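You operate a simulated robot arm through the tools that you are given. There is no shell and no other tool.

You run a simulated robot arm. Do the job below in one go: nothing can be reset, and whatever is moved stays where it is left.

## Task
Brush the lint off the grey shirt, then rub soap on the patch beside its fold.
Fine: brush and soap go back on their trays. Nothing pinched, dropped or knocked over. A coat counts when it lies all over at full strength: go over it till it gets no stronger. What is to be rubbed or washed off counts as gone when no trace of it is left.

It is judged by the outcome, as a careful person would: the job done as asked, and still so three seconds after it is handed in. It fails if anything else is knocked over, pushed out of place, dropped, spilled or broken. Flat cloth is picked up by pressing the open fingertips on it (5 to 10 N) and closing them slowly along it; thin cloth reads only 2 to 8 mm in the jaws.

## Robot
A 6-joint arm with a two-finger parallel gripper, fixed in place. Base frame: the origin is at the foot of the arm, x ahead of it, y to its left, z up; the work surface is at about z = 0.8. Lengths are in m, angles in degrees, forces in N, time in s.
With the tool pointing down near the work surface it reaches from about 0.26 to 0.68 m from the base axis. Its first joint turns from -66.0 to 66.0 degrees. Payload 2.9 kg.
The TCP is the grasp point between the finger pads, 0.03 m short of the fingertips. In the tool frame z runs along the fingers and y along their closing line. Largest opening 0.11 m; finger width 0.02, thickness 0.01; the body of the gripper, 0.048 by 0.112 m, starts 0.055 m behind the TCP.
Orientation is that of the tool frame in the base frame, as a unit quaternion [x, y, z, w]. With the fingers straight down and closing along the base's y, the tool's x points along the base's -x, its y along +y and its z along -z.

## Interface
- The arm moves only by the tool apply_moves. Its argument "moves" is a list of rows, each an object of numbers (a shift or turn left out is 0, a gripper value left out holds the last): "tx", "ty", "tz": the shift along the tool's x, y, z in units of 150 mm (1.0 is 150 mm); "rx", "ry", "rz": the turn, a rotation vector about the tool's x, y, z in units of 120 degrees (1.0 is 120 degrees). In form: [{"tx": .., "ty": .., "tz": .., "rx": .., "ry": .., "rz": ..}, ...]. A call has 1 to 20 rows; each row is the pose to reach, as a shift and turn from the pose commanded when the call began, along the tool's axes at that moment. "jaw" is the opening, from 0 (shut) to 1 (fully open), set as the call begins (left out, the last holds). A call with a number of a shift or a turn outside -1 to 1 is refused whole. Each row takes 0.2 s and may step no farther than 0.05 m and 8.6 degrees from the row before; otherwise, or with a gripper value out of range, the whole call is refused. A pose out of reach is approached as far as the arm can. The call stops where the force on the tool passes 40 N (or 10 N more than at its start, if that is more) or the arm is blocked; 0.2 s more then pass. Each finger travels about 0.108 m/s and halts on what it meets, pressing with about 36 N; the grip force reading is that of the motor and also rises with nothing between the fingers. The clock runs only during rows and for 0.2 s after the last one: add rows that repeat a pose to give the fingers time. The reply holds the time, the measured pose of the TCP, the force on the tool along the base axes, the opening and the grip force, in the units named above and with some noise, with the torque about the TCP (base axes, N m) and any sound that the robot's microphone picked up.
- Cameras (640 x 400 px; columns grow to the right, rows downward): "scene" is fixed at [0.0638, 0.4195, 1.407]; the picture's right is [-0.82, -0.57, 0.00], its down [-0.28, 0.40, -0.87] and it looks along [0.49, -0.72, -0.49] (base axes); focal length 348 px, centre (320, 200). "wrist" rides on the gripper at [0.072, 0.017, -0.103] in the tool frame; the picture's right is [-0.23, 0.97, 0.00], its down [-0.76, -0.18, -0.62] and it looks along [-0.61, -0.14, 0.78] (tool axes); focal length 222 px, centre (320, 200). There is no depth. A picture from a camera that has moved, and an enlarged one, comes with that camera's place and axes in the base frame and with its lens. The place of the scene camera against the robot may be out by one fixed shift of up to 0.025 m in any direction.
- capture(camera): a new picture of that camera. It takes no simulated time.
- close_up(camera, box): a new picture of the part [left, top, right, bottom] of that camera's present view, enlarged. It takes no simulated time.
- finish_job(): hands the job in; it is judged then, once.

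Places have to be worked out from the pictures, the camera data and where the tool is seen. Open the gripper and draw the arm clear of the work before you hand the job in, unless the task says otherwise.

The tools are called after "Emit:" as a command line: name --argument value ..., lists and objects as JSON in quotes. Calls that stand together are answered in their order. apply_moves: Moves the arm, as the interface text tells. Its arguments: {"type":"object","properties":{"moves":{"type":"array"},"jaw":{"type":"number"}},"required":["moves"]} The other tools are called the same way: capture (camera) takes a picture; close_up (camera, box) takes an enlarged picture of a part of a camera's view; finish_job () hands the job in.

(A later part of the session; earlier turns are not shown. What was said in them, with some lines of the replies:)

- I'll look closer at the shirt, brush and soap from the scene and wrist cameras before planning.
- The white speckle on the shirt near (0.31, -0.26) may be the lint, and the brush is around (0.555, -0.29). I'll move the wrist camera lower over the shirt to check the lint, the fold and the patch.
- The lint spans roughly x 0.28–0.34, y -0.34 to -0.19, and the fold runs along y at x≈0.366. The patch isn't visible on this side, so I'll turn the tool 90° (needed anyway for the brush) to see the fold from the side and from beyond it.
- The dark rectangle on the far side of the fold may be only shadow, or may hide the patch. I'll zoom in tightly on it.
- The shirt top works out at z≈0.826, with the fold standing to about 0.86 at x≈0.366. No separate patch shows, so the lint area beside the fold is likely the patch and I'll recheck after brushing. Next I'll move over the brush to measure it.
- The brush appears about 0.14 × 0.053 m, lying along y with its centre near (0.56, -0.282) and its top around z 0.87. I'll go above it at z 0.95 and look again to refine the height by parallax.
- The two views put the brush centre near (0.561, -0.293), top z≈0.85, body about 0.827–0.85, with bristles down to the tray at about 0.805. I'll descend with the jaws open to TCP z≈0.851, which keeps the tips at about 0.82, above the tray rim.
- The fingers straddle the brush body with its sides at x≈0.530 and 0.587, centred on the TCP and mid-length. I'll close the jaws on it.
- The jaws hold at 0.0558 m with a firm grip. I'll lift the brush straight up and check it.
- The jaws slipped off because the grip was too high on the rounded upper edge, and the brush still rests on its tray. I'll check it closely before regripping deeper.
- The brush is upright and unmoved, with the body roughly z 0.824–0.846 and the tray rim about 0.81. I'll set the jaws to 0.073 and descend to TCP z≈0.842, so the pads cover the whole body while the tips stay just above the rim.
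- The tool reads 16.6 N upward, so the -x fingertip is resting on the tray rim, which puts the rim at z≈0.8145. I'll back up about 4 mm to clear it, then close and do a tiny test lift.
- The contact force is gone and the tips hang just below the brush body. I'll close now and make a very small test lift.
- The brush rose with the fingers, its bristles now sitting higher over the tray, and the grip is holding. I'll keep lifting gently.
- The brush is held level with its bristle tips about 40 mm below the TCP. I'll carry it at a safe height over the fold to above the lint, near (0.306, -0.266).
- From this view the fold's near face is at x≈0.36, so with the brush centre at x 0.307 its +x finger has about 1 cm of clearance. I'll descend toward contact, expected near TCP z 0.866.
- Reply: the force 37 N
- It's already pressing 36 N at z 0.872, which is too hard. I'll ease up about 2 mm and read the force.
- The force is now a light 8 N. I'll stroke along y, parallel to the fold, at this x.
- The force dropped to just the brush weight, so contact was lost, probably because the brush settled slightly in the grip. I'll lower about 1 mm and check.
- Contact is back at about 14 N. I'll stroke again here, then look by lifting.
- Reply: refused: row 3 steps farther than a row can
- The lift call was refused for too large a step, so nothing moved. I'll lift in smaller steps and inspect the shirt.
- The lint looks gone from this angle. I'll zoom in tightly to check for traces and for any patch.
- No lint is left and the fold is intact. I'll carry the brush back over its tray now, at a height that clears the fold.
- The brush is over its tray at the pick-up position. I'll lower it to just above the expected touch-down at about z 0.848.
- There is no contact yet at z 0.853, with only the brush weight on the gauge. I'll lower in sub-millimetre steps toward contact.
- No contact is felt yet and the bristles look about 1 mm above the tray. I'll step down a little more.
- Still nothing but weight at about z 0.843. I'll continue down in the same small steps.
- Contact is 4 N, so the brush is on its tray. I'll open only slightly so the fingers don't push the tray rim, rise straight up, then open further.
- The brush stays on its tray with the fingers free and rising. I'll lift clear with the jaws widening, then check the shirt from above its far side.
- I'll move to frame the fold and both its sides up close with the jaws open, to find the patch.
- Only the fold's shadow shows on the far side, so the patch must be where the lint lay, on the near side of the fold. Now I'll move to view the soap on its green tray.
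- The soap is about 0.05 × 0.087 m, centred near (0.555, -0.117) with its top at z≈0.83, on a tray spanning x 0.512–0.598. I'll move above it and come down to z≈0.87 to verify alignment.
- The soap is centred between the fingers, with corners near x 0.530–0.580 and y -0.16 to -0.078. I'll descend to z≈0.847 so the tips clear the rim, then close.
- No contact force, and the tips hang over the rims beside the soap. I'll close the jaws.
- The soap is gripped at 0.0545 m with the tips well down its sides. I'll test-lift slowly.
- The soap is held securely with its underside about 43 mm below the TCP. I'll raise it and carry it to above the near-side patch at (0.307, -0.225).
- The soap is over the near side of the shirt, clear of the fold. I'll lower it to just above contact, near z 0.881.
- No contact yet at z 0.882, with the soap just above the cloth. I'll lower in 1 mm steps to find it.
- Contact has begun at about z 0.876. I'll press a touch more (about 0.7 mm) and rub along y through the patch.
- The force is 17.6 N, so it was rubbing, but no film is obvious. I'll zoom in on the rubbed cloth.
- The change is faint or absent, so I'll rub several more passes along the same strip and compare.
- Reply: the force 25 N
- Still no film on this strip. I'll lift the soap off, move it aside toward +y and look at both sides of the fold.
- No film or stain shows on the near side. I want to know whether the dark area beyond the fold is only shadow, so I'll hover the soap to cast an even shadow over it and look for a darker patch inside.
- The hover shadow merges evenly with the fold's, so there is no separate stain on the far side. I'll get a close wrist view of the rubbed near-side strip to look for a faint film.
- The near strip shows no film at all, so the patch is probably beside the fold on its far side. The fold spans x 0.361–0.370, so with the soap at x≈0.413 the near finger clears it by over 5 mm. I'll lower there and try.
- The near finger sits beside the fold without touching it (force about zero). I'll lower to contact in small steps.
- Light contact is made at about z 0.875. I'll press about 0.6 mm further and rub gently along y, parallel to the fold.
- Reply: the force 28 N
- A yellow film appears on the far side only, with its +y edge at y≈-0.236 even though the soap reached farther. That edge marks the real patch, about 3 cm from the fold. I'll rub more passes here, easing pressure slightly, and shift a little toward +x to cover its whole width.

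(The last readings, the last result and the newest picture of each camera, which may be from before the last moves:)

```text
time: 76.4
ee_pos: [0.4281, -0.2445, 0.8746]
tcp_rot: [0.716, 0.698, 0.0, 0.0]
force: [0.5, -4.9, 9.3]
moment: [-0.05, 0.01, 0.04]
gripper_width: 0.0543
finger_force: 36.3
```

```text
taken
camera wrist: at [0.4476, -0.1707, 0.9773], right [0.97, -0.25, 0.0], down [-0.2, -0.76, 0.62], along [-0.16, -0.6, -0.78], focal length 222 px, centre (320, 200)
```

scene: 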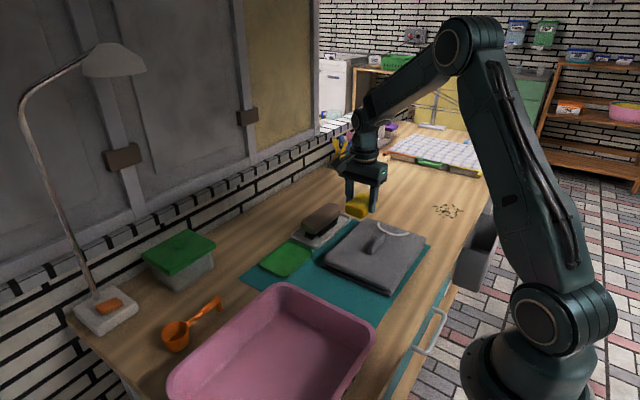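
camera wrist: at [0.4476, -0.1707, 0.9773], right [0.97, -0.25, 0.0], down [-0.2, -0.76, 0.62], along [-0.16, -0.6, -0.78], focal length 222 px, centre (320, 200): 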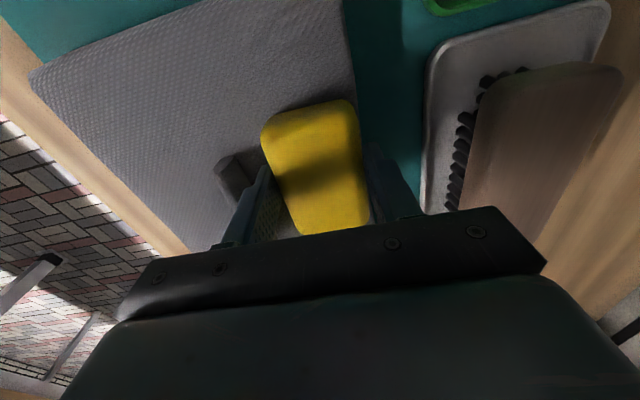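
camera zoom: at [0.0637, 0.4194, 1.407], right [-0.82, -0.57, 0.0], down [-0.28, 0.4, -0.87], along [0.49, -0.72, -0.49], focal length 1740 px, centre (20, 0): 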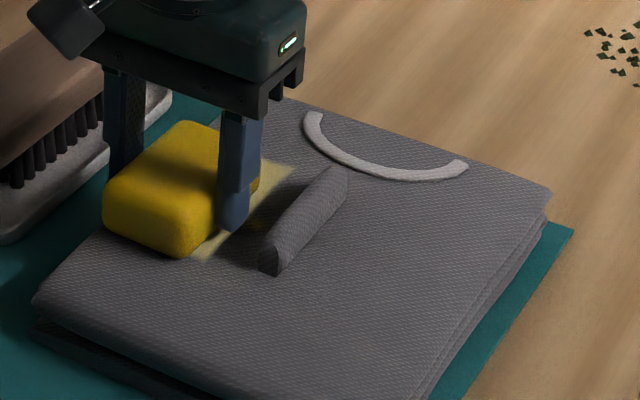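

Film is laid from y≈-0.236 toward the collar. I'll lift the soap off and aside to inspect the whole patch.

Emit:
apply_moves --moves '[{"tz": -0.1}, {"tz": -0.3}, {"tz": -0.5}, {"tz": -0.6}, {"tz": -0.6, "tx": -0.25}, {"tz": -0.6, "tx": -0.5}, {"tz": -0.6, "tx": -0.75}, {"tz": -0.6, "tx": -0.9}, {"tz": -0.6, "tx": -0.9}]'

Emit:
close_up --camera "scene" --box '[330, 200, 430, 280]'

Emit:
close_up --camera "scene" --box '[345, 220, 395, 258]'

Emit:
capture --camera "wrist"

```text
time: 78.4
ee_pos: [0.4235, -0.3778, 0.9643]
tcp_rot: [0.715, 0.699, 0.0, 0.0]
force: [-0.1, -0.2, -0.9]
moment: [0.02, -0.04, -0.01]
gripper_width: 0.0541
finger_force: 35.3
```

```text
5.00 times, centred on (380, 240) of scene
camera zoom: at [0.0638, 0.4195, 1.407], right [-0.82, -0.57, 0.0], down [-0.28, 0.4, -0.87], along [0.49, -0.72, -0.49], focal length 1740 px, centre (20, 0)
```

zoom: 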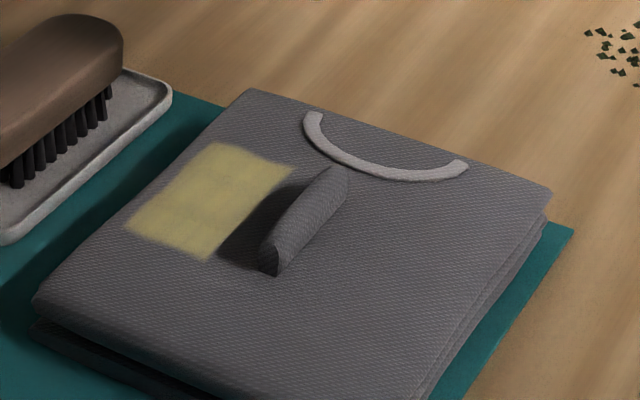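

```text
10.53 times, centred on (370, 239) of scene
camera zoom: at [0.0638, 0.4195, 1.407], right [-0.82, -0.57, 0.0], down [-0.28, 0.4, -0.87], along [0.49, -0.72, -0.49], focal length 3664 px, centre (-206, -210)
```

zoom: 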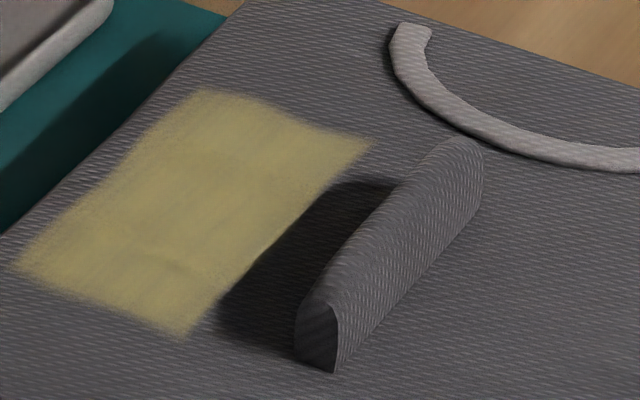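

```text
taken
camera wrist: at [0.4436, -0.3059, 1.0676], right [0.97, -0.25, 0.0], down [-0.2, -0.76, 0.62], along [-0.16, -0.6, -0.78], focal length 222 px, centre (320, 200)
```

wrist: 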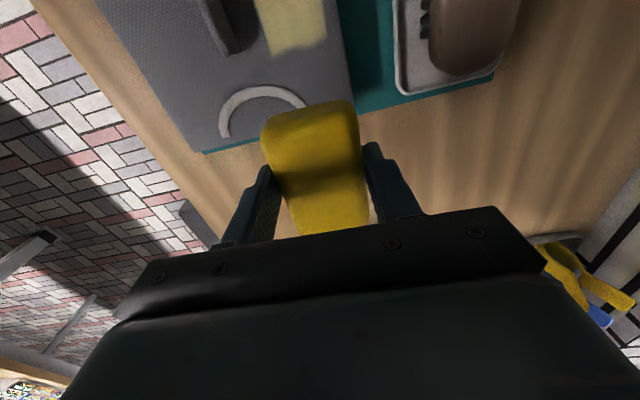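

The film looks rectangular, roughly x 0.40–0.45 and y -0.337 to -0.237, and slightly mottled. Its +y and +x edges seem set by the patch, but the edge toward the fold may only be the soap's reach. I'll zoom in.

Emit:
close_up --camera "wrist" --box '[180, 0, 360, 120]'

Emit:
close_up --camera "scene" --box '[345, 222, 380, 254]'

```text
3.33 times, centred on (270, 60) of wrist
camera zoom: at [0.4436, -0.3059, 1.0676], right [0.97, -0.25, 0.0], down [-0.2, -0.76, 0.62], along [-0.16, -0.6, -0.78], focal length 740 px, centre (487, 667)
```

zoom: 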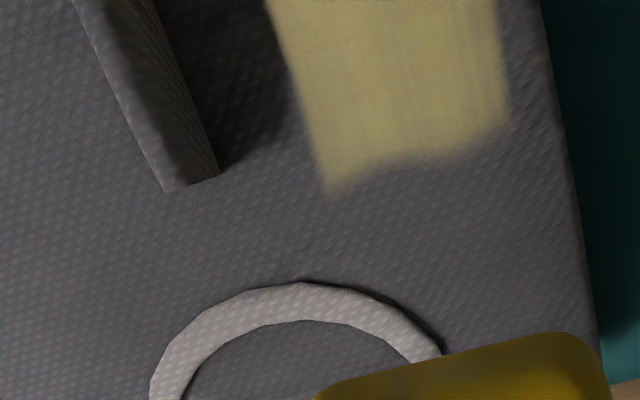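

```text
12.50 times, centred on (362, 238) of scene
camera zoom: at [0.0638, 0.4195, 1.407], right [-0.82, -0.57, 0.0], down [-0.28, 0.4, -0.87], along [0.49, -0.72, -0.49], focal length 4351 px, centre (-211, -275)
```

zoom: 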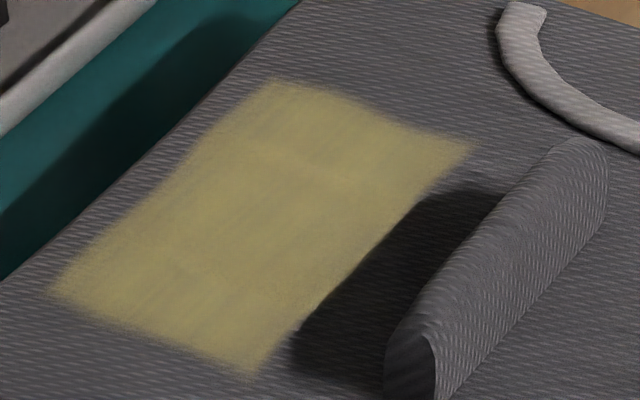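

The edge toward the fold is suspiciously straight, matching the soap's side rather than a ragged patch edge. To reach nearer the fold without a finger there, I'll turn the soap 90° so its end faces the fold, and move above the patch.

Emit:
apply_moves --moves '[{"rz": -0.068, "tx": 0.06}, {"rz": -0.136, "tx": 0.12}, {"rz": -0.204, "tx": 0.18}, {"rz": -0.272, "tx": 0.24}, {"rz": -0.34, "tx": 0.3}, {"rz": -0.408, "tx": 0.36}, {"rz": -0.477, "tx": 0.42}, {"rz": -0.545, "tx": 0.48}, {"rz": -0.613, "tx": 0.56}, {"rz": -0.681, "tx": 0.64}, {"rz": -0.75, "tx": 0.72}, {"rz": -0.75, "tx": 0.72}]'

Emit:
capture --camera "wrist"

Emit:
close_up --camera "scene" --box '[320, 160, 440, 280]'

```text
time: 81.0
ee_pos: [0.4286, -0.2702, 0.9651]
tcp_rot: [0.011, 1.0, -0.001, 0.0]
force: [-0.1, 0.1, -1.0]
moment: [-0.05, 0.01, 0.01]
gripper_width: 0.054
finger_force: 36.2
```

```text
taken
camera wrist: at [0.3564, -0.2512, 1.0675], right [0.25, 0.97, 0.0], down [0.76, -0.2, 0.62], along [0.6, -0.16, -0.78], focal length 222 px, centre (320, 200)
```

wrist: 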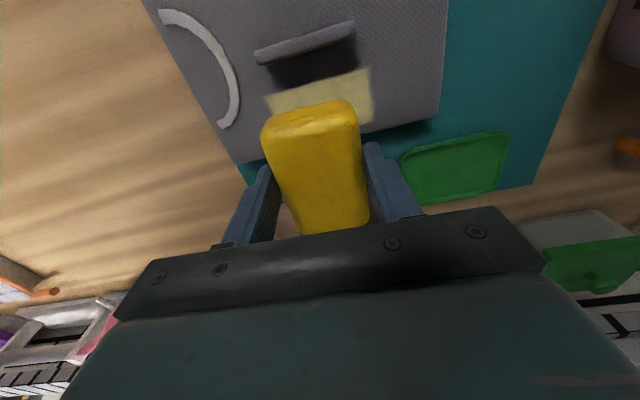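

```text
3.33 times, centred on (380, 220) of scene
camera zoom: at [0.0638, 0.4195, 1.407], right [-0.82, -0.57, 0.0], down [-0.28, 0.4, -0.87], along [0.49, -0.72, -0.49], focal length 1160 px, centre (120, 133)
```

zoom: 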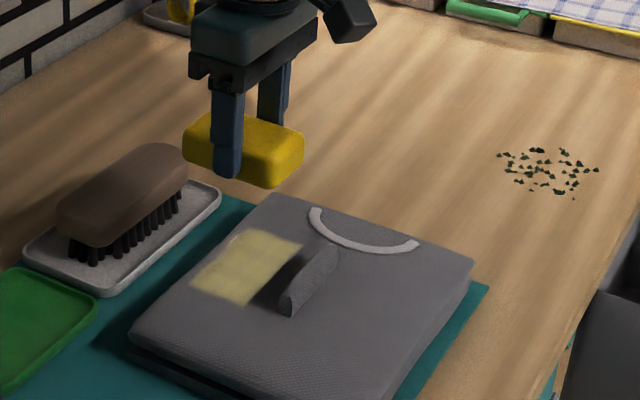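

This wrist view shows the film beside the fold from the near side. I'll zoom in for exact geometry before lowering.

Emit:
close_up --camera "wrist" --box '[230, 0, 400, 130]'

```text
3.08 times, centred on (315, 65) of wrist
camera zoom: at [0.3564, -0.2512, 1.0675], right [0.25, 0.97, 0.0], down [0.76, -0.2, 0.62], along [0.6, -0.16, -0.78], focal length 684 px, centre (335, 615)
```

zoom: 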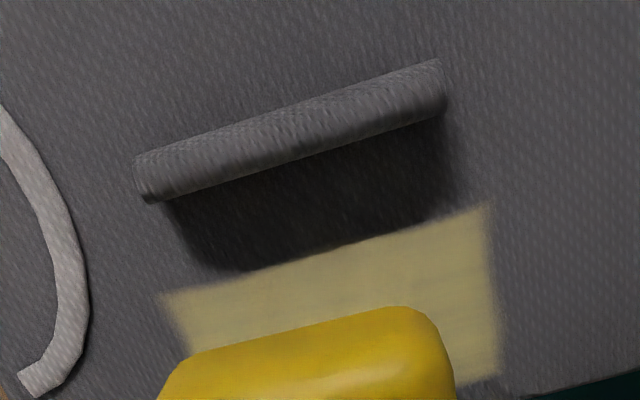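

The film spans x 0.397–0.45 and y -0.32 to -0.214, while the fold's far face is at x≈0.371. With the soap turned, its end will sit at x≈0.385, clear of the fold. I'll lower it onto the patch.

Emit:
apply_moves --moves '[{"tz": 0.2}, {"tz": 0.38}, {"tz": 0.48}, {"tz": 0.54}, {"tz": 0.56}, {"tz": 0.575}, {"tz": 0.585}, {"tz": 0.585}]'

Emit:
close_up --camera "scene" --box '[330, 190, 430, 280]'

```text
time: 82.8
ee_pos: [0.428, -0.2705, 0.8769]
tcp_rot: [0.012, 1.0, 0.0, 0.0]
force: [1.5, 0.5, -2.1]
moment: [-0.02, -0.02, 0.03]
gripper_width: 0.0542
finger_force: 35.8
```

```text
4.44 times, centred on (380, 235) of scene
camera zoom: at [0.0638, 0.4195, 1.407], right [-0.82, -0.57, 0.0], down [-0.28, 0.4, -0.87], along [0.49, -0.72, -0.49], focal length 1547 px, centre (53, 44)
```

zoom: 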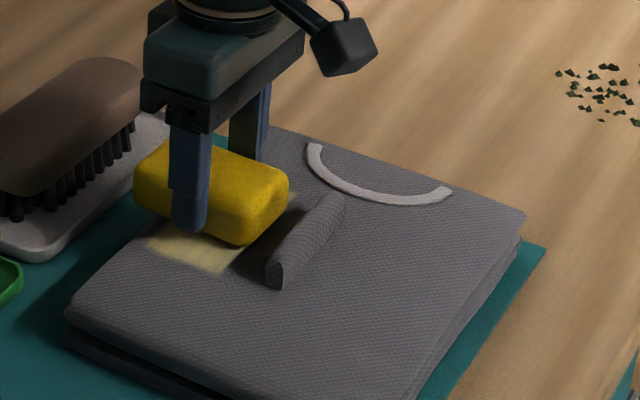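

The soap is just above the film with its end clear of the fold. I'll lower about 2 mm to contact and read the force.

Emit:
apply_moves --moves '[{"tz": 0.006}, {"tz": 0.012}, {"tz": 0.016}, {"tz": 0.016}]'

```text
time: 83.8
ee_pos: [0.4281, -0.2708, 0.8744]
tcp_rot: [0.012, 1.0, 0.0, -0.001]
force: [-0.7, 0.9, 4.2]
moment: [-0.01, 0.21, 0.0]
gripper_width: 0.0544
finger_force: 35.8
```

Contact is about 6 N. I'll press slightly more and rub across the patch along y, back and forth.

Emit:
apply_moves --moves '[{"tz": 0.005}, {"tz": 0.005, "ty": 0.1}, {"tz": 0.005, "ty": 0.2}, {"tz": 0.005, "ty": 0.3}, {"tz": 0.005, "ty": 0.4}, {"tz": 0.005, "ty": 0.3}, {"tz": 0.005, "ty": 0.2}, {"tz": 0.005, "ty": 0.1}, {"tz": 0.005, "ty": 0.0}, {"tz": 0.005, "ty": -0.1}, {"tz": 0.005, "ty": -0.2}, {"tz": 0.005, "ty": -0.3}, {"tz": 0.005, "ty": -0.4}]'

Emit:
close_up --camera "scene" --box '[330, 190, 430, 280]'

Emit:
close_up --camera "wrist" --box '[230, 0, 460, 180]'

```text
time: 86.6
ee_pos: [0.4264, -0.3291, 0.874]
tcp_rot: [0.012, 1.0, -0.001, 0.0]
force: [1.7, 8.6, 20.7]
moment: [0.41, -0.05, -0.1]
gripper_width: 0.0544
finger_force: 36.1
```

```text
4.44 times, centred on (380, 235) of scene
camera zoom: at [0.0635, 0.4199, 1.4069], right [-0.82, -0.57, 0.0], down [-0.28, 0.4, -0.87], along [0.49, -0.72, -0.49], focal length 1547 px, centre (53, 44)
```

zoom: 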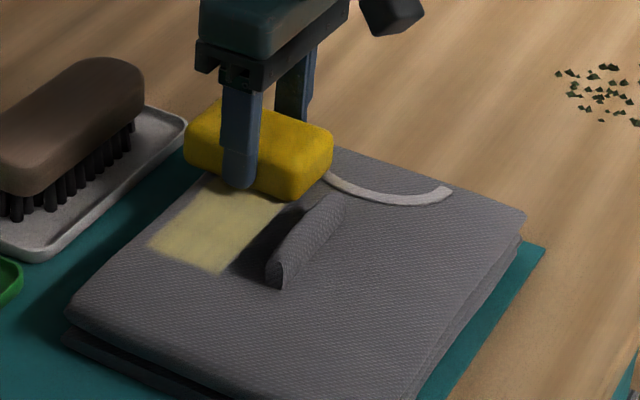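

```text
2.22 times, centred on (345, 90) of wrist
camera zoom: at [0.3548, -0.3106, 0.9768], right [0.25, 0.97, 0.0], down [0.76, -0.2, 0.62], along [0.6, -0.16, -0.78], focal length 494 px, centre (264, 444)
```

zoom: 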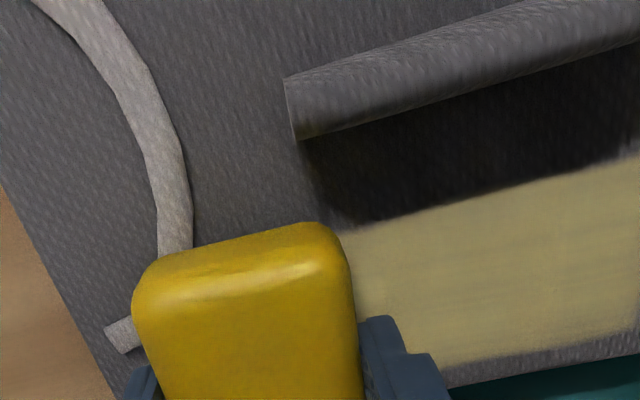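

The film edge toward the fold is still at x≈0.398 though the soap's end reached about 0.39. I'll shift 6 mm closer, keeping about 1 cm from the fold, and rub again to see whether it extends.

Emit:
apply_moves --moves '[{"tx": 0.04}, {"tx": 0.04, "ty": 0.1}, {"tx": 0.04, "ty": 0.2}, {"tx": 0.04, "ty": 0.3}, {"tx": 0.04, "ty": 0.4}, {"tx": 0.04, "ty": 0.5}, {"tx": 0.04, "ty": 0.6}, {"tx": 0.04, "ty": 0.7}, {"tx": 0.04, "ty": 0.8}, {"tx": 0.04, "ty": 0.7}, {"tx": 0.04, "ty": 0.6}, {"tx": 0.04, "ty": 0.5}, {"tx": 0.04, "ty": 0.4}, {"tx": 0.04, "ty": 0.3}, {"tx": 0.04, "ty": 0.2}, {"tx": 0.04, "ty": 0.1}, {"tx": 0.04, "ty": 0.0}]'

Emit:
close_up --camera "scene" --box '[330, 190, 430, 280]'

Emit:
close_up --camera "wrist" --box '[230, 0, 460, 180]'

```text
time: 90.2
ee_pos: [0.4202, -0.3301, 0.874]
tcp_rot: [0.013, 1.0, 0.001, 0.0]
force: [-0.2, 5.7, 14.3]
moment: [0.35, -0.09, -0.07]
gripper_width: 0.0539
finger_force: 35.6
```

```text
4.44 times, centred on (380, 235) of scene
camera zoom: at [0.0636, 0.4198, 1.4069], right [-0.82, -0.57, 0.0], down [-0.28, 0.4, -0.87], along [0.49, -0.72, -0.49], focal length 1547 px, centre (53, 44)
```

zoom: 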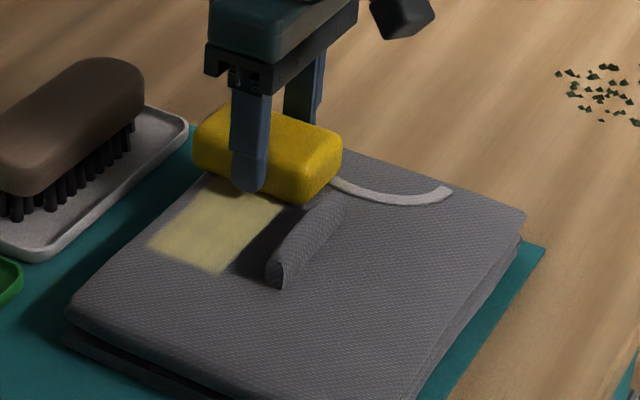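

```text
2.22 times, centred on (345, 90) of wrist
camera zoom: at [0.3485, -0.3106, 0.9767], right [0.25, 0.97, 0.0], down [0.76, -0.2, 0.62], along [0.6, -0.16, -0.78], focal length 494 px, centre (264, 444)
```

zoom: 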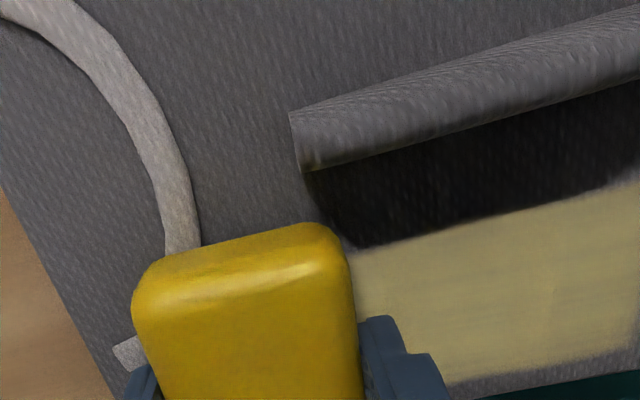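

The film edge stays at x≈0.398, so that is the real patch boundary. I'll lift off and check uniformity and strength.

Emit:
apply_moves --moves '[{"tz": -0.1}, {"tz": -0.3}, {"tz": -0.5}, {"tz": -0.6}, {"tz": -0.6, "ty": -0.2}, {"tz": -0.6, "ty": -0.4}, {"tz": -0.6, "ty": -0.5}, {"tz": -0.6, "ty": -0.5}]'

Emit:
close_up --camera "scene" --box '[345, 222, 380, 254]'

Emit:
close_up --camera "scene" --box '[330, 200, 430, 280]'

Emit:
capture --camera "wrist"

```text
time: 92.0
ee_pos: [0.4179, -0.4056, 0.9641]
tcp_rot: [0.012, 1.0, -0.001, 0.0]
force: [0.5, 0.9, -1.1]
moment: [0.03, 0.0, 0.03]
gripper_width: 0.0542
finger_force: 35.9
```

```text
12.50 times, centred on (362, 238) of scene
camera zoom: at [0.0638, 0.4195, 1.407], right [-0.82, -0.57, 0.0], down [-0.28, 0.4, -0.87], along [0.49, -0.72, -0.49], focal length 4351 px, centre (-211, -275)
```

zoom: 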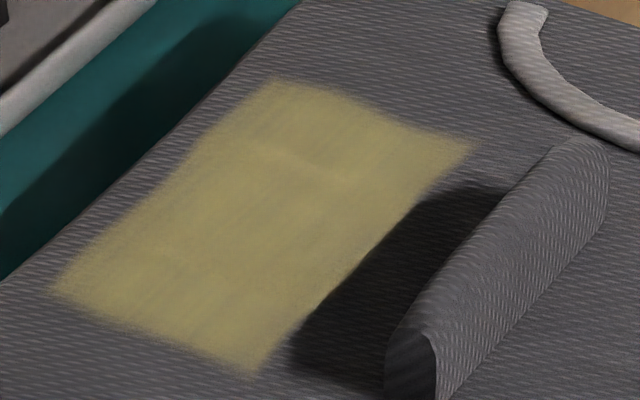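

```text
5.00 times, centred on (380, 240) of scene
camera zoom: at [0.0638, 0.4195, 1.407], right [-0.82, -0.57, 0.0], down [-0.28, 0.4, -0.87], along [0.49, -0.72, -0.49], focal length 1740 px, centre (20, 0)
```

zoom: 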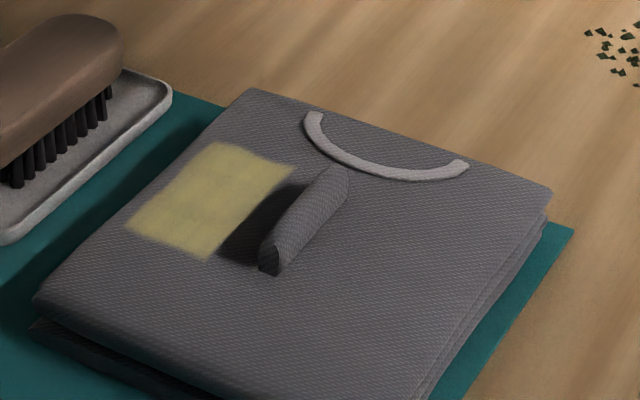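

```text
taken
camera wrist: at [0.3467, -0.3864, 1.0665], right [0.25, 0.97, 0.0], down [0.76, -0.2, 0.62], along [0.6, -0.16, -0.78], focal length 222 px, centre (320, 200)
```

wrist: 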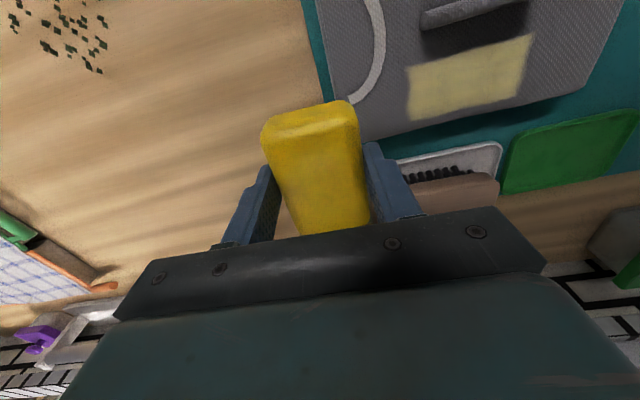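

The outline is identical to before, so the whole patch is reached. I'll zoom the wrist view for uniformity.

Emit:
close_up --camera "wrist" --box '[390, 20, 550, 140]'

```text
3.33 times, centred on (470, 80) of wrist
camera zoom: at [0.3467, -0.3864, 1.0665], right [0.25, 0.97, 0.0], down [0.76, -0.2, 0.62], along [0.6, -0.16, -0.78], focal length 740 px, centre (-180, 600)
```

zoom: 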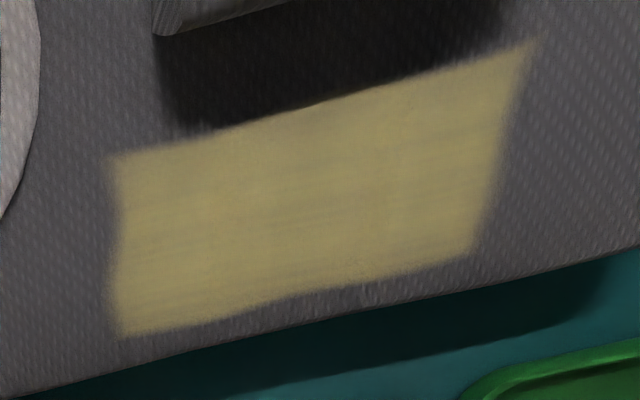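

There are still faint streaks, so I'll go over the patch again with full passes at two offsets and compare the tone afterward.

Emit:
apply_moves --moves '[{"ty": 0.2}, {"ty": 0.4}, {"ty": 0.5}, {"ty": 0.5, "tz": 0.2}, {"ty": 0.5, "tz": 0.4}, {"ty": 0.5, "tz": 0.52}, {"ty": 0.5, "tz": 0.58}, {"ty": 0.5, "tz": 0.595}, {"ty": 0.5, "tz": 0.6}, {"ty": 0.5, "tz": 0.6}]'

Emit:
apply_moves --moves '[{"tz": 0.002, "ty": 0.1}, {"tz": 0.003, "ty": 0.2}, {"tz": 0.004, "ty": 0.3}, {"tz": 0.005, "ty": 0.4}, {"tz": 0.006, "ty": 0.5}, {"tz": 0.007, "ty": 0.6}, {"tz": 0.008, "ty": 0.7}, {"tz": 0.008, "ty": 0.8}, {"tx": -0.03, "tz": 0.008, "ty": 0.8}, {"tx": -0.06, "tz": 0.008, "ty": 0.8}, {"tx": -0.06, "tz": 0.008, "ty": 0.7}, {"tx": -0.06, "tz": 0.007, "ty": 0.6}, {"tx": -0.06, "tz": 0.006, "ty": 0.5}, {"tx": -0.06, "tz": 0.005, "ty": 0.4}, {"tx": -0.06, "tz": 0.004, "ty": 0.3}, {"tx": -0.06, "tz": 0.003, "ty": 0.2}, {"tx": -0.06, "tz": 0.002, "ty": 0.1}, {"tx": -0.06, "ty": 0.0}]'

```text
time: 94.2
ee_pos: [0.4198, -0.3312, 0.8745]
tcp_rot: [0.012, 1.0, 0.0, 0.0]
force: [-0.6, -0.7, 6.9]
moment: [0.1, 0.17, -0.01]
gripper_width: 0.0541
finger_force: 35.7
```

```text
time: 98.0
ee_pos: [0.4291, -0.3301, 0.8739]
tcp_rot: [0.013, 1.0, 0.0, -0.001]
force: [1.1, 4.2, 9.9]
moment: [0.15, -0.24, 0.06]
gripper_width: 0.0541
finger_force: 36.0
```

The force is moderate at about 10 N. I'll do one more full back-and-forth with slightly more pressure, including small x movements to blend the streaks.

Emit:
apply_moves --moves '[{"tz": 0.003, "ty": 0.08, "tx": 0.03}, {"tz": 0.004, "ty": 0.16}, {"tz": 0.005, "ty": 0.24, "tx": 0.04}, {"tz": 0.006, "ty": 0.32}, {"tz": 0.007, "ty": 0.4, "tx": 0.04}, {"tz": 0.008, "ty": 0.48}, {"tz": 0.009, "ty": 0.56, "tx": 0.04}, {"tz": 0.01, "ty": 0.64}, {"tz": 0.011, "ty": 0.72, "tx": 0.04}, {"tz": 0.011, "ty": 0.8}, {"tz": 0.011, "ty": 0.72, "tx": 0.0}, {"tz": 0.01, "ty": 0.64, "tx": 0.04}, {"tz": 0.009, "ty": 0.56}, {"tz": 0.008, "ty": 0.48, "tx": 0.04}, {"tz": 0.007, "ty": 0.4}, {"tz": 0.006, "ty": 0.32, "tx": 0.04}, {"tz": 0.005, "ty": 0.24}, {"tz": 0.004, "ty": 0.16, "tx": 0.04}, {"tz": 0.003, "ty": 0.08}, {"tz": 0.002, "ty": 0.0}]'

Emit:
apply_moves --moves '[{"tz": -0.1}, {"tz": -0.3}, {"tz": -0.5}, {"tz": -0.6}, {"tz": -0.6, "ty": -0.2}, {"tz": -0.6, "ty": -0.4}, {"tz": -0.6, "ty": -0.5}, {"tz": -0.6, "ty": -0.5}]'

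Emit:
close_up --camera "scene" --box '[345, 222, 380, 254]'

Emit:
close_up --camera "wrist" --box '[390, 20, 550, 140]'

```text
time: 100.3
ee_pos: [0.4329, -0.2129, 0.8746]
tcp_rot: [0.011, 1.0, 0.003, -0.001]
force: [-2.4, 0.7, 6.7]
moment: [-0.24, -0.18, -0.04]
gripper_width: 0.0543
finger_force: 36.0
stopped in row 11: the force on the tool passed its limit at 46 N (the readings are from after the stop); the commanded pose is now the measured one
```

```text
time: 102.2
ee_pos: [0.4323, -0.2884, 0.9632]
tcp_rot: [0.011, 1.0, 0.002, -0.001]
force: [-0.4, -0.6, -0.7]
moment: [-0.01, 0.04, 0.0]
gripper_width: 0.0542
finger_force: 35.9
```

```text
12.50 times, centred on (362, 238) of scene
camera zoom: at [0.0638, 0.4195, 1.407], right [-0.82, -0.57, 0.0], down [-0.28, 0.4, -0.87], along [0.49, -0.72, -0.49], focal length 4351 px, centre (-211, -275)
```

zoom: 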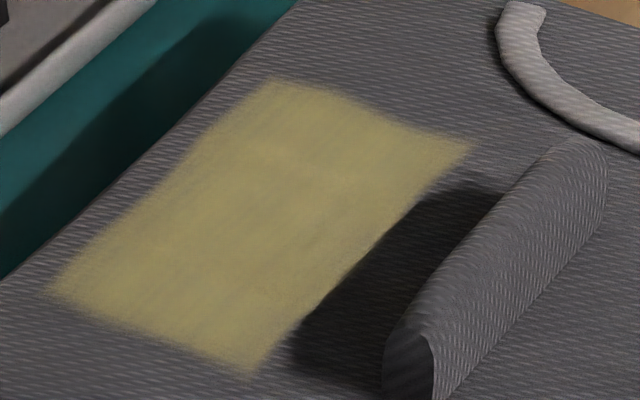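

```text
3.33 times, centred on (470, 80) of wrist
camera zoom: at [0.3601, -0.2699, 1.0652], right [0.25, 0.97, 0.01], down [0.76, -0.2, 0.62], along [0.6, -0.15, -0.78], focal length 740 px, centre (-180, 600)
```

zoom: 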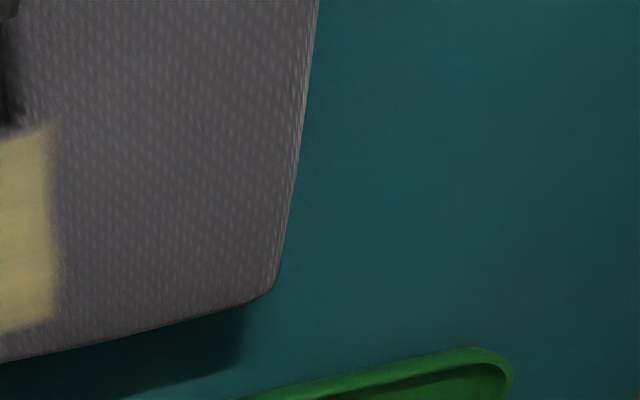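

The 46 N stop came from a reversal at the zigzag's end, and the shirt, fold and collar look unmoved. The film looks the same as before. I'll check its tone more closely from the scene camera and move so the wrist camera sees it all.

Emit:
apply_moves --moves '[{"ty": -0.25}, {"ty": -0.5}, {"ty": -0.75}, {"ty": -0.8}, {"ty": -0.8}]'

Emit:
close_up --camera "wrist" --box '[390, 20, 550, 140]'

Emit:
close_up --camera "scene" --box '[348, 227, 372, 247]'

Emit:
close_up --camera "scene" --box '[330, 200, 430, 280]'

```text
time: 103.3
ee_pos: [0.4292, -0.4085, 0.9615]
tcp_rot: [0.01, 1.0, 0.003, -0.001]
force: [-0.2, 0.6, -1.2]
moment: [0.01, 0.03, 0.0]
gripper_width: 0.0542
finger_force: 36.3
```

```text
3.33 times, centred on (470, 80) of wrist
camera zoom: at [0.3573, -0.3899, 1.0643], right [0.25, 0.97, 0.01], down [0.76, -0.2, 0.62], along [0.6, -0.15, -0.78], focal length 740 px, centre (-180, 600)
```

zoom: 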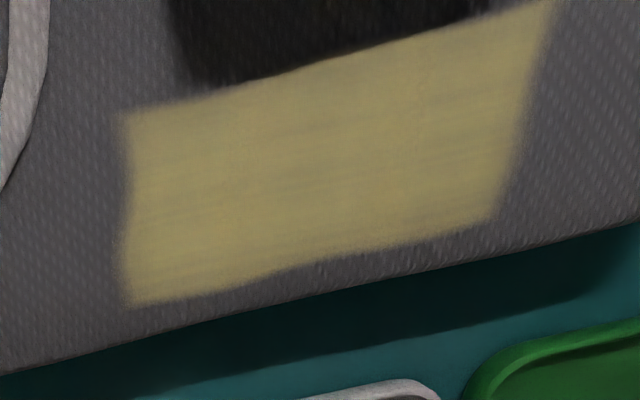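

```text
16.00 times, centred on (360, 237) of scene
camera zoom: at [0.0638, 0.4195, 1.407], right [-0.82, -0.57, 0.0], down [-0.28, 0.4, -0.87], along [0.49, -0.72, -0.49], focal length 5570 px, centre (-320, -392)
```

zoom: 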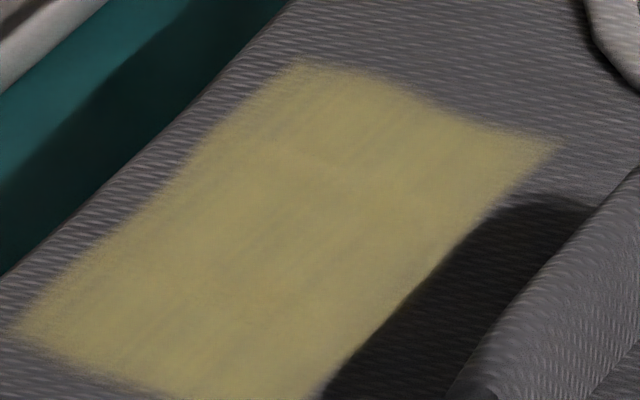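

```text
5.00 times, centred on (380, 240) of scene
camera zoom: at [0.0638, 0.4195, 1.407], right [-0.82, -0.57, 0.0], down [-0.28, 0.4, -0.87], along [0.49, -0.72, -0.49], focal length 1740 px, centre (20, 0)
```

zoom: 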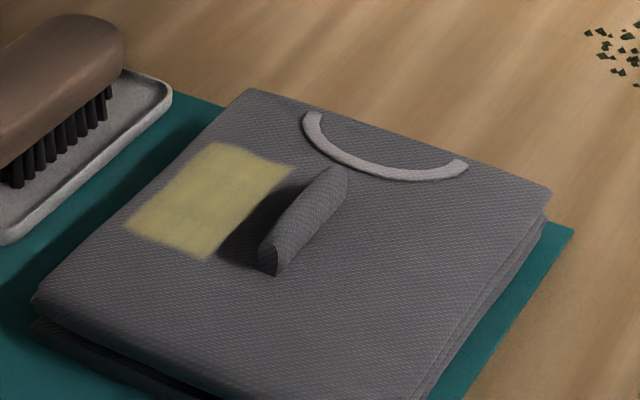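

The film looks nearly even now. I'll do one last set of straight passes at steady pressure to confirm it gets no stronger.

Emit:
apply_moves --moves '[{"ty": 0.25}, {"ty": 0.5, "tx": 0.02}, {"ty": 0.5, "tx": 0.02, "tz": 0.2}, {"ty": 0.5, "tx": 0.02, "tz": 0.4}, {"ty": 0.5, "tx": 0.02, "tz": 0.5}, {"ty": 0.5, "tx": 0.02, "tz": 0.55}, {"ty": 0.5, "tx": 0.02, "tz": 0.566}, {"ty": 0.5, "tx": 0.02, "tz": 0.57}, {"ty": 0.5, "tx": 0.02, "tz": 0.57}]'

```text
time: 105.3
ee_pos: [0.4276, -0.3322, 0.8767]
tcp_rot: [0.012, 1.0, 0.003, 0.0]
force: [0.1, 0.0, -1.1]
moment: [0.01, 0.03, 0.02]
gripper_width: 0.0542
finger_force: 35.6
```

Emit:
apply_moves --moves '[{"tz": 0.006}, {"tz": 0.013}, {"tz": 0.018}, {"tz": 0.018}]'

```text
time: 106.3
ee_pos: [0.4271, -0.3336, 0.8741]
tcp_rot: [0.01, 1.0, 0.002, -0.001]
force: [-0.2, -0.3, 0.3]
moment: [-0.04, -0.02, -0.01]
gripper_width: 0.0541
finger_force: 35.8
```

It's barely touching, so I'll lower another 0.8 mm and then stroke.

Emit:
apply_moves --moves '[{"tz": 0.005}, {"tz": 0.006}]'

Emit:
apply_moves --moves '[{"tz": 0.001, "ty": 0.1}, {"tz": 0.002, "ty": 0.2}, {"tz": 0.003, "ty": 0.3}, {"tz": 0.004, "ty": 0.4}, {"tz": 0.005, "ty": 0.5}, {"tz": 0.006, "ty": 0.6}, {"tz": 0.006, "ty": 0.7}, {"tz": 0.006, "ty": 0.78}, {"tz": 0.006, "ty": 0.7}, {"tz": 0.006, "ty": 0.6}, {"tz": 0.005, "ty": 0.5}, {"tz": 0.004, "ty": 0.4}, {"tz": 0.003, "ty": 0.3}, {"tz": 0.002, "ty": 0.2}, {"tz": 0.001, "ty": 0.1}, {"ty": 0.0}]'

Emit:
apply_moves --moves '[{"tx": 0.03}, {"tx": 0.03, "tz": 0.001, "ty": 0.1}, {"tx": 0.03, "tz": 0.002, "ty": 0.2}, {"tx": 0.03, "tz": 0.003, "ty": 0.3}, {"tx": 0.03, "tz": 0.004, "ty": 0.4}, {"tx": 0.03, "tz": 0.005, "ty": 0.5}, {"tx": 0.03, "tz": 0.006, "ty": 0.6}, {"tx": 0.03, "tz": 0.006, "ty": 0.7}, {"tx": 0.03, "tz": 0.006, "ty": 0.78}, {"tx": 0.03, "tz": 0.006, "ty": 0.7}, {"tx": 0.03, "tz": 0.006, "ty": 0.6}, {"tx": 0.03, "tz": 0.005, "ty": 0.5}, {"tx": 0.03, "tz": 0.004, "ty": 0.4}, {"tx": 0.03, "tz": 0.003, "ty": 0.3}, {"tx": 0.03, "tz": 0.002, "ty": 0.2}, {"tx": 0.03, "tz": 0.001, "ty": 0.1}, {"tx": 0.03, "ty": 0.0}]'

```text
time: 107.0
ee_pos: [0.4272, -0.3335, 0.8734]
tcp_rot: [0.01, 1.0, 0.003, -0.001]
force: [-0.9, 1.9, 8.2]
moment: [-0.2, -0.16, -0.01]
gripper_width: 0.0542
finger_force: 35.6
```

```text
time: 110.3
ee_pos: [0.4265, -0.3335, 0.8739]
tcp_rot: [0.011, 1.0, 0.003, -0.001]
force: [0.9, 6.8, 17.9]
moment: [-0.17, -0.23, 0.06]
gripper_width: 0.0542
finger_force: 35.8
```

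```text
time: 114.0
ee_pos: [0.4224, -0.3327, 0.874]
tcp_rot: [0.01, 1.0, 0.003, -0.001]
force: [0.0, 8.5, 21.8]
moment: [-0.09, -0.03, -0.05]
gripper_width: 0.0543
finger_force: 35.9
```

Two more full passes are done at steady contact. I'll lift off and compare the film again.

Emit:
apply_moves --moves '[{"tz": -0.1}, {"tz": -0.3}, {"tz": -0.5}, {"tz": -0.6}, {"tz": -0.6, "ty": -0.2}, {"tz": -0.6, "ty": -0.4}, {"tz": -0.6, "ty": -0.5}, {"tz": -0.6, "ty": -0.5}]'

Emit:
close_up --camera "wrist" --box '[390, 20, 550, 140]'

Emit:
close_up --camera "scene" --box '[348, 227, 372, 247]'

```text
time: 115.8
ee_pos: [0.4219, -0.4086, 0.9625]
tcp_rot: [0.01, 1.0, 0.004, -0.001]
force: [0.2, -0.9, -1.0]
moment: [0.01, 0.03, 0.01]
gripper_width: 0.054
finger_force: 36.0
```

```text
3.33 times, centred on (470, 80) of wrist
camera zoom: at [0.3493, -0.3898, 1.0656], right [0.25, 0.97, 0.01], down [0.76, -0.2, 0.62], along [0.6, -0.15, -0.78], focal length 740 px, centre (-180, 600)
```

zoom: 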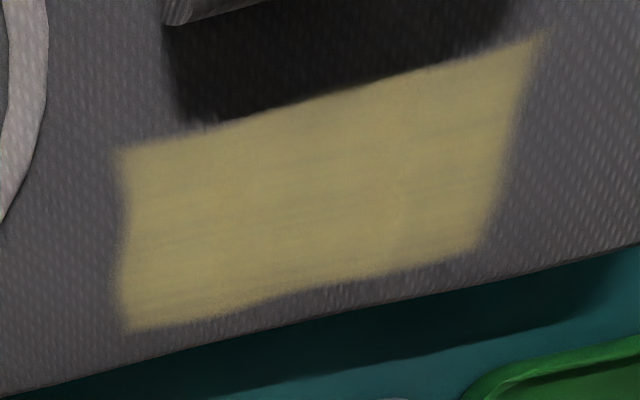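

```text
16.00 times, centred on (360, 237) of scene
camera zoom: at [0.0638, 0.4195, 1.407], right [-0.82, -0.57, 0.0], down [-0.28, 0.4, -0.87], along [0.49, -0.72, -0.49], focal length 5570 px, centre (-320, -392)
```

zoom: 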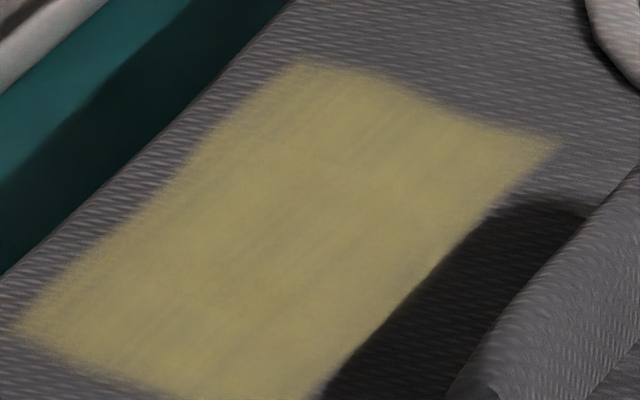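

The film is unchanged by the extra passes, so it is at full strength and the coat is complete. Now I'll turn the soap back and carry it toward its tray.

Emit:
apply_moves --moves '[{"rz": 0.068, "ty": 0.09, "tx": -0.04}, {"rz": 0.136, "ty": 0.18, "tx": -0.08}, {"rz": 0.204, "ty": 0.27, "tx": -0.12}, {"rz": 0.272, "ty": 0.36, "tx": -0.16}, {"rz": 0.34, "ty": 0.45, "tx": -0.2}, {"rz": 0.408, "ty": 0.54, "tx": -0.24}, {"rz": 0.477, "ty": 0.63, "tx": -0.28}, {"rz": 0.545, "ty": 0.72, "tx": -0.32}, {"rz": 0.613, "ty": 0.81, "tx": -0.36}, {"rz": 0.681, "ty": 0.9, "tx": -0.4}, {"rz": 0.75, "ty": 1.0, "tx": -0.45}, {"rz": 0.75, "ty": 1.0, "tx": -0.45}]'

```text
time: 118.3
ee_pos: [0.4917, -0.2593, 0.9634]
tcp_rot: [0.715, 0.699, 0.002, -0.002]
force: [0.9, 0.1, -2.1]
moment: [0.01, -0.03, -0.02]
gripper_width: 0.0541
finger_force: 36.0
```

The soap is back in its original orientation at (0.492, -0.259). I'll move it over the green tray at the pick-up position.

Emit:
apply_moves --moves '[{"tx": 0.2, "ty": 0.08}, {"tx": 0.45, "ty": 0.18}, {"tx": 0.7, "ty": 0.29}, {"tx": 0.88, "ty": 0.37}, {"tx": 0.96, "ty": 0.402}, {"tx": 0.96, "ty": 0.402}]'

Emit:
capture --camera "wrist"

Emit:
close_up --camera "scene" --box '[240, 160, 340, 280]'

```text
time: 119.8
ee_pos: [0.5543, -0.1164, 0.9641]
tcp_rot: [0.715, 0.699, 0.002, -0.002]
force: [-0.2, 0.5, -1.7]
moment: [0.02, 0.02, 0.03]
gripper_width: 0.0543
finger_force: 35.5
```

```text
taken
camera wrist: at [0.5739, -0.0443, 1.067], right [0.97, -0.25, 0.0], down [-0.19, -0.76, 0.62], along [-0.16, -0.6, -0.79], focal length 222 px, centre (320, 200)
```

wrist: 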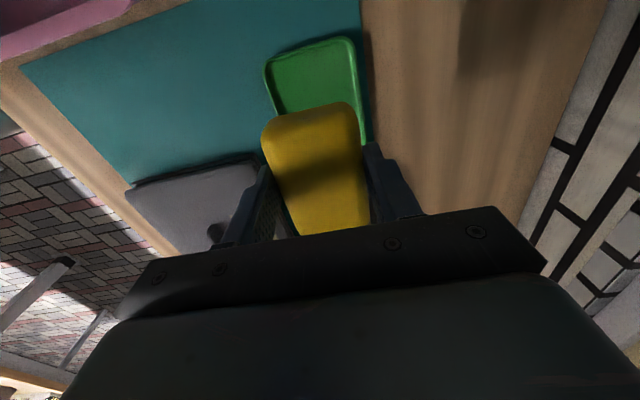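

```text
3.33 times, centred on (290, 220) of scene
camera zoom: at [0.0638, 0.4195, 1.407], right [-0.82, -0.57, 0.0], down [-0.28, 0.4, -0.87], along [0.49, -0.72, -0.49], focal length 1160 px, centre (420, 133)
```

zoom: 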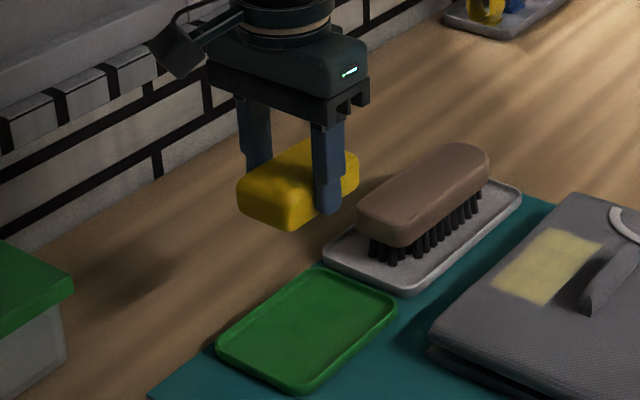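

The soap is above the tray at the original position. I'll lower it to just above touch-down.

Emit:
apply_moves --moves '[{"tz": 0.2}, {"tz": 0.4}, {"tz": 0.57}, {"tz": 0.67}, {"tz": 0.72}, {"tz": 0.75}, {"tz": 0.75}]'

Emit:
close_up --camera "scene" --box '[250, 200, 330, 280]'

```text
time: 121.3
ee_pos: [0.5546, -0.1169, 0.8524]
tcp_rot: [0.714, 0.7, 0.001, -0.002]
force: [0.4, 0.1, -1.5]
moment: [-0.02, -0.01, -0.01]
gripper_width: 0.054
finger_force: 35.9
```

```text
5.00 times, centred on (290, 240) of scene
camera zoom: at [0.0638, 0.4195, 1.407], right [-0.82, -0.57, 0.0], down [-0.28, 0.4, -0.87], along [0.49, -0.72, -0.49], focal length 1740 px, centre (470, 0)
```

zoom: 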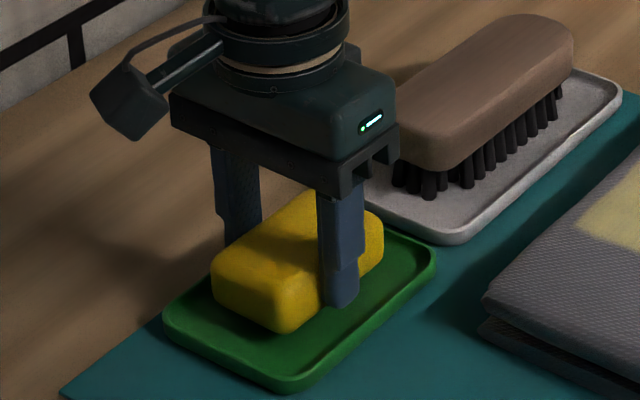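

The soap is inside the tray outline and not yet touching. I'll lower in small steps.

Emit:
apply_moves --moves '[{"tz": 0.015}, {"tz": 0.03}, {"tz": 0.04}, {"tz": 0.04}]'

```text
time: 122.3
ee_pos: [0.5544, -0.1158, 0.8462]
tcp_rot: [0.715, 0.699, 0.001, -0.002]
force: [0.2, -0.1, -2.2]
moment: [0.0, -0.01, 0.01]
gripper_width: 0.0541
finger_force: 35.6
```

Emit:
apply_moves --moves '[{"tz": 0.005}, {"tz": 0.01}, {"tz": 0.01}]'

```text
time: 123.2
ee_pos: [0.5545, -0.1161, 0.8452]
tcp_rot: [0.714, 0.7, 0.002, -0.002]
force: [-1.6, 0.5, 6.3]
moment: [-0.31, 0.0, -0.05]
gripper_width: 0.0543
finger_force: 36.0
```

The soap is on its tray with about 8 N of contact. I'll open just a couple of millimetres, rise straight up above the rim, then continue clear.

Emit:
apply_moves --moves '[{"tz": -0.003}, {"tz": -0.003}, {"tz": -0.02}, {"tz": -0.06}, {"tz": -0.06}]' --jaw 0.525

Emit:
close_up --camera "scene" --box '[250, 200, 330, 280]'

```text
time: 124.3
ee_pos: [0.5544, -0.1159, 0.8533]
tcp_rot: [0.714, 0.7, 0.001, -0.002]
force: [-0.1, -0.5, 0.5]
moment: [-0.02, 0.01, 0.02]
gripper_width: 0.0578
finger_force: 0.1
```

```text
5.00 times, centred on (290, 240) of scene
camera zoom: at [0.0638, 0.4195, 1.407], right [-0.82, -0.57, 0.0], down [-0.28, 0.4, -0.87], along [0.49, -0.72, -0.49], focal length 1740 px, centre (470, 0)
```

zoom: 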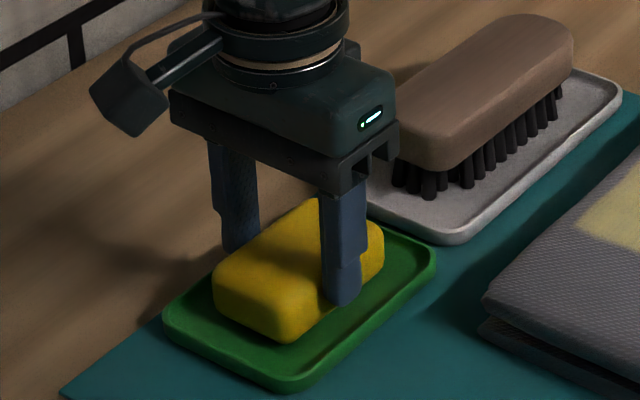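

The soap stays seated in its tray while the fingers rise. I'll lift well clear, opening the jaws, then retreat up and away and check everything.

Emit:
apply_moves --moves '[{"tz": -0.1}, {"tz": -0.3}, {"tz": -0.6}, {"tz": -0.85}, {"tz": -1.0}, {"tz": -1.0}]' --jaw 0.7

Emit:
apply_moves --moves '[{"tz": -0.1, "ty": -0.2, "tx": 0.1}, {"tz": -0.15, "ty": -0.45, "tx": 0.2}, {"tz": -0.2, "ty": -0.7, "tx": 0.3}, {"tz": -0.2, "ty": -0.9, "tx": 0.4}, {"tz": -0.2, "ty": -0.9, "tx": 0.4}]' --jaw 1

Emit:
capture --camera "scene"

Emit:
close_up --camera "scene" --box '[240, 190, 440, 300]'

Emit:
close_up --camera "scene" --box '[370, 220, 430, 275]'

Emit:
capture --camera "wrist"

```text
time: 125.8
ee_pos: [0.5548, -0.1159, 1.0042]
tcp_rot: [0.715, 0.7, 0.001, -0.004]
force: [0.0, 0.8, 0.3]
moment: [-0.01, 0.01, -0.02]
gripper_width: 0.077
finger_force: 0.0
```

```text
time: 127.0
ee_pos: [0.4214, -0.0525, 1.0329]
tcp_rot: [0.715, 0.7, 0.002, -0.002]
force: [-0.1, 0.2, 0.1]
moment: [0.02, -0.01, 0.04]
gripper_width: 0.11
finger_force: 0.1
```

```text
taken
```

scene: 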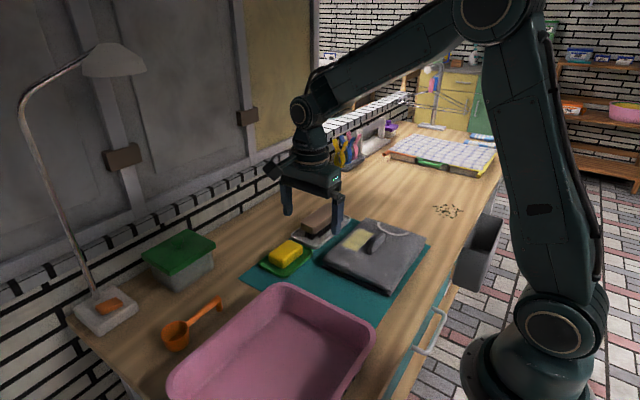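

```text
3.20 times, centred on (340, 245) of scene
camera zoom: at [0.0638, 0.4195, 1.407], right [-0.82, -0.57, 0.0], down [-0.28, 0.4, -0.87], along [0.49, -0.72, -0.49], focal length 1114 px, centre (256, 56)
```

zoom: 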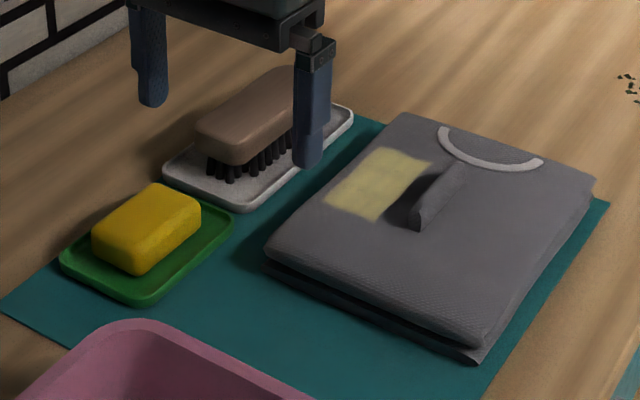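

```text
7.27 times, centred on (400, 248) of scene
camera zoom: at [0.0638, 0.4195, 1.407], right [-0.82, -0.57, 0.0], down [-0.28, 0.4, -0.87], along [0.49, -0.72, -0.49], focal length 2532 px, centre (-262, -146)
```

zoom: 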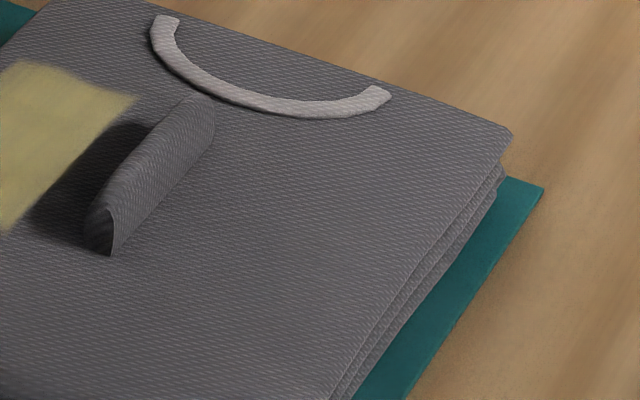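

```text
taken
camera wrist: at [0.4404, 0.0191, 1.1363], right [0.97, -0.25, 0.0], down [-0.19, -0.76, 0.62], along [-0.16, -0.6, -0.79], focal length 222 px, centre (320, 200)
```

wrist: 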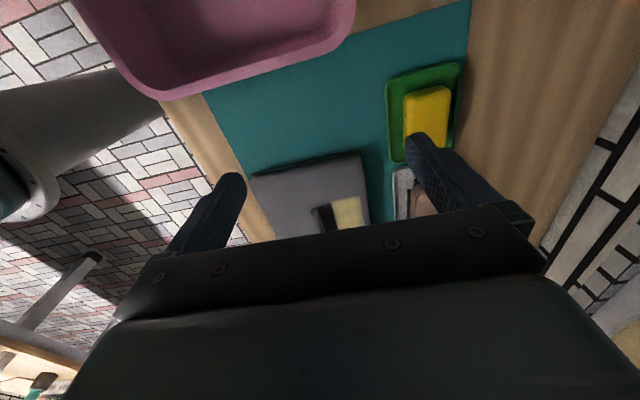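

Everything checks out: no lint left, a full even soap film on the patch, the fold and shirt in place, and the brush and soap on their trays. The gripper is open and clear at z 1.03, so I'm handing in the job.

Emit:
finish_job

```text
The job is handed in.
```

The job is handed in: the lint is brushed off the shirt, and the patch on the far side of the fold has a full coat of soap. The brush and soap are back on their trays. I don't have the judge's result.

- **Lint:** none showed in the close-ups after brushing.
- **Soap:** the patch couldn't be seen before soaping. I first rubbed soap where the lint had been, and it left no film there. Soap only showed on the far side of the fold. The last passes there made it no stronger.
- **Brush slip:** on the first lift the jaws slid off the brush, but it stayed on its tray. I gripped it lower and it held.
- **Tray rim:** while regripping the brush, a fingertip pressed its tray rim at about 17 N, so I backed off. The tray did not visibly move.
- **Force stop:** one soap stroke stopped when the force reached 46 N. The shirt, fold and collar did not visibly move.

The arm ended open and well above the table.
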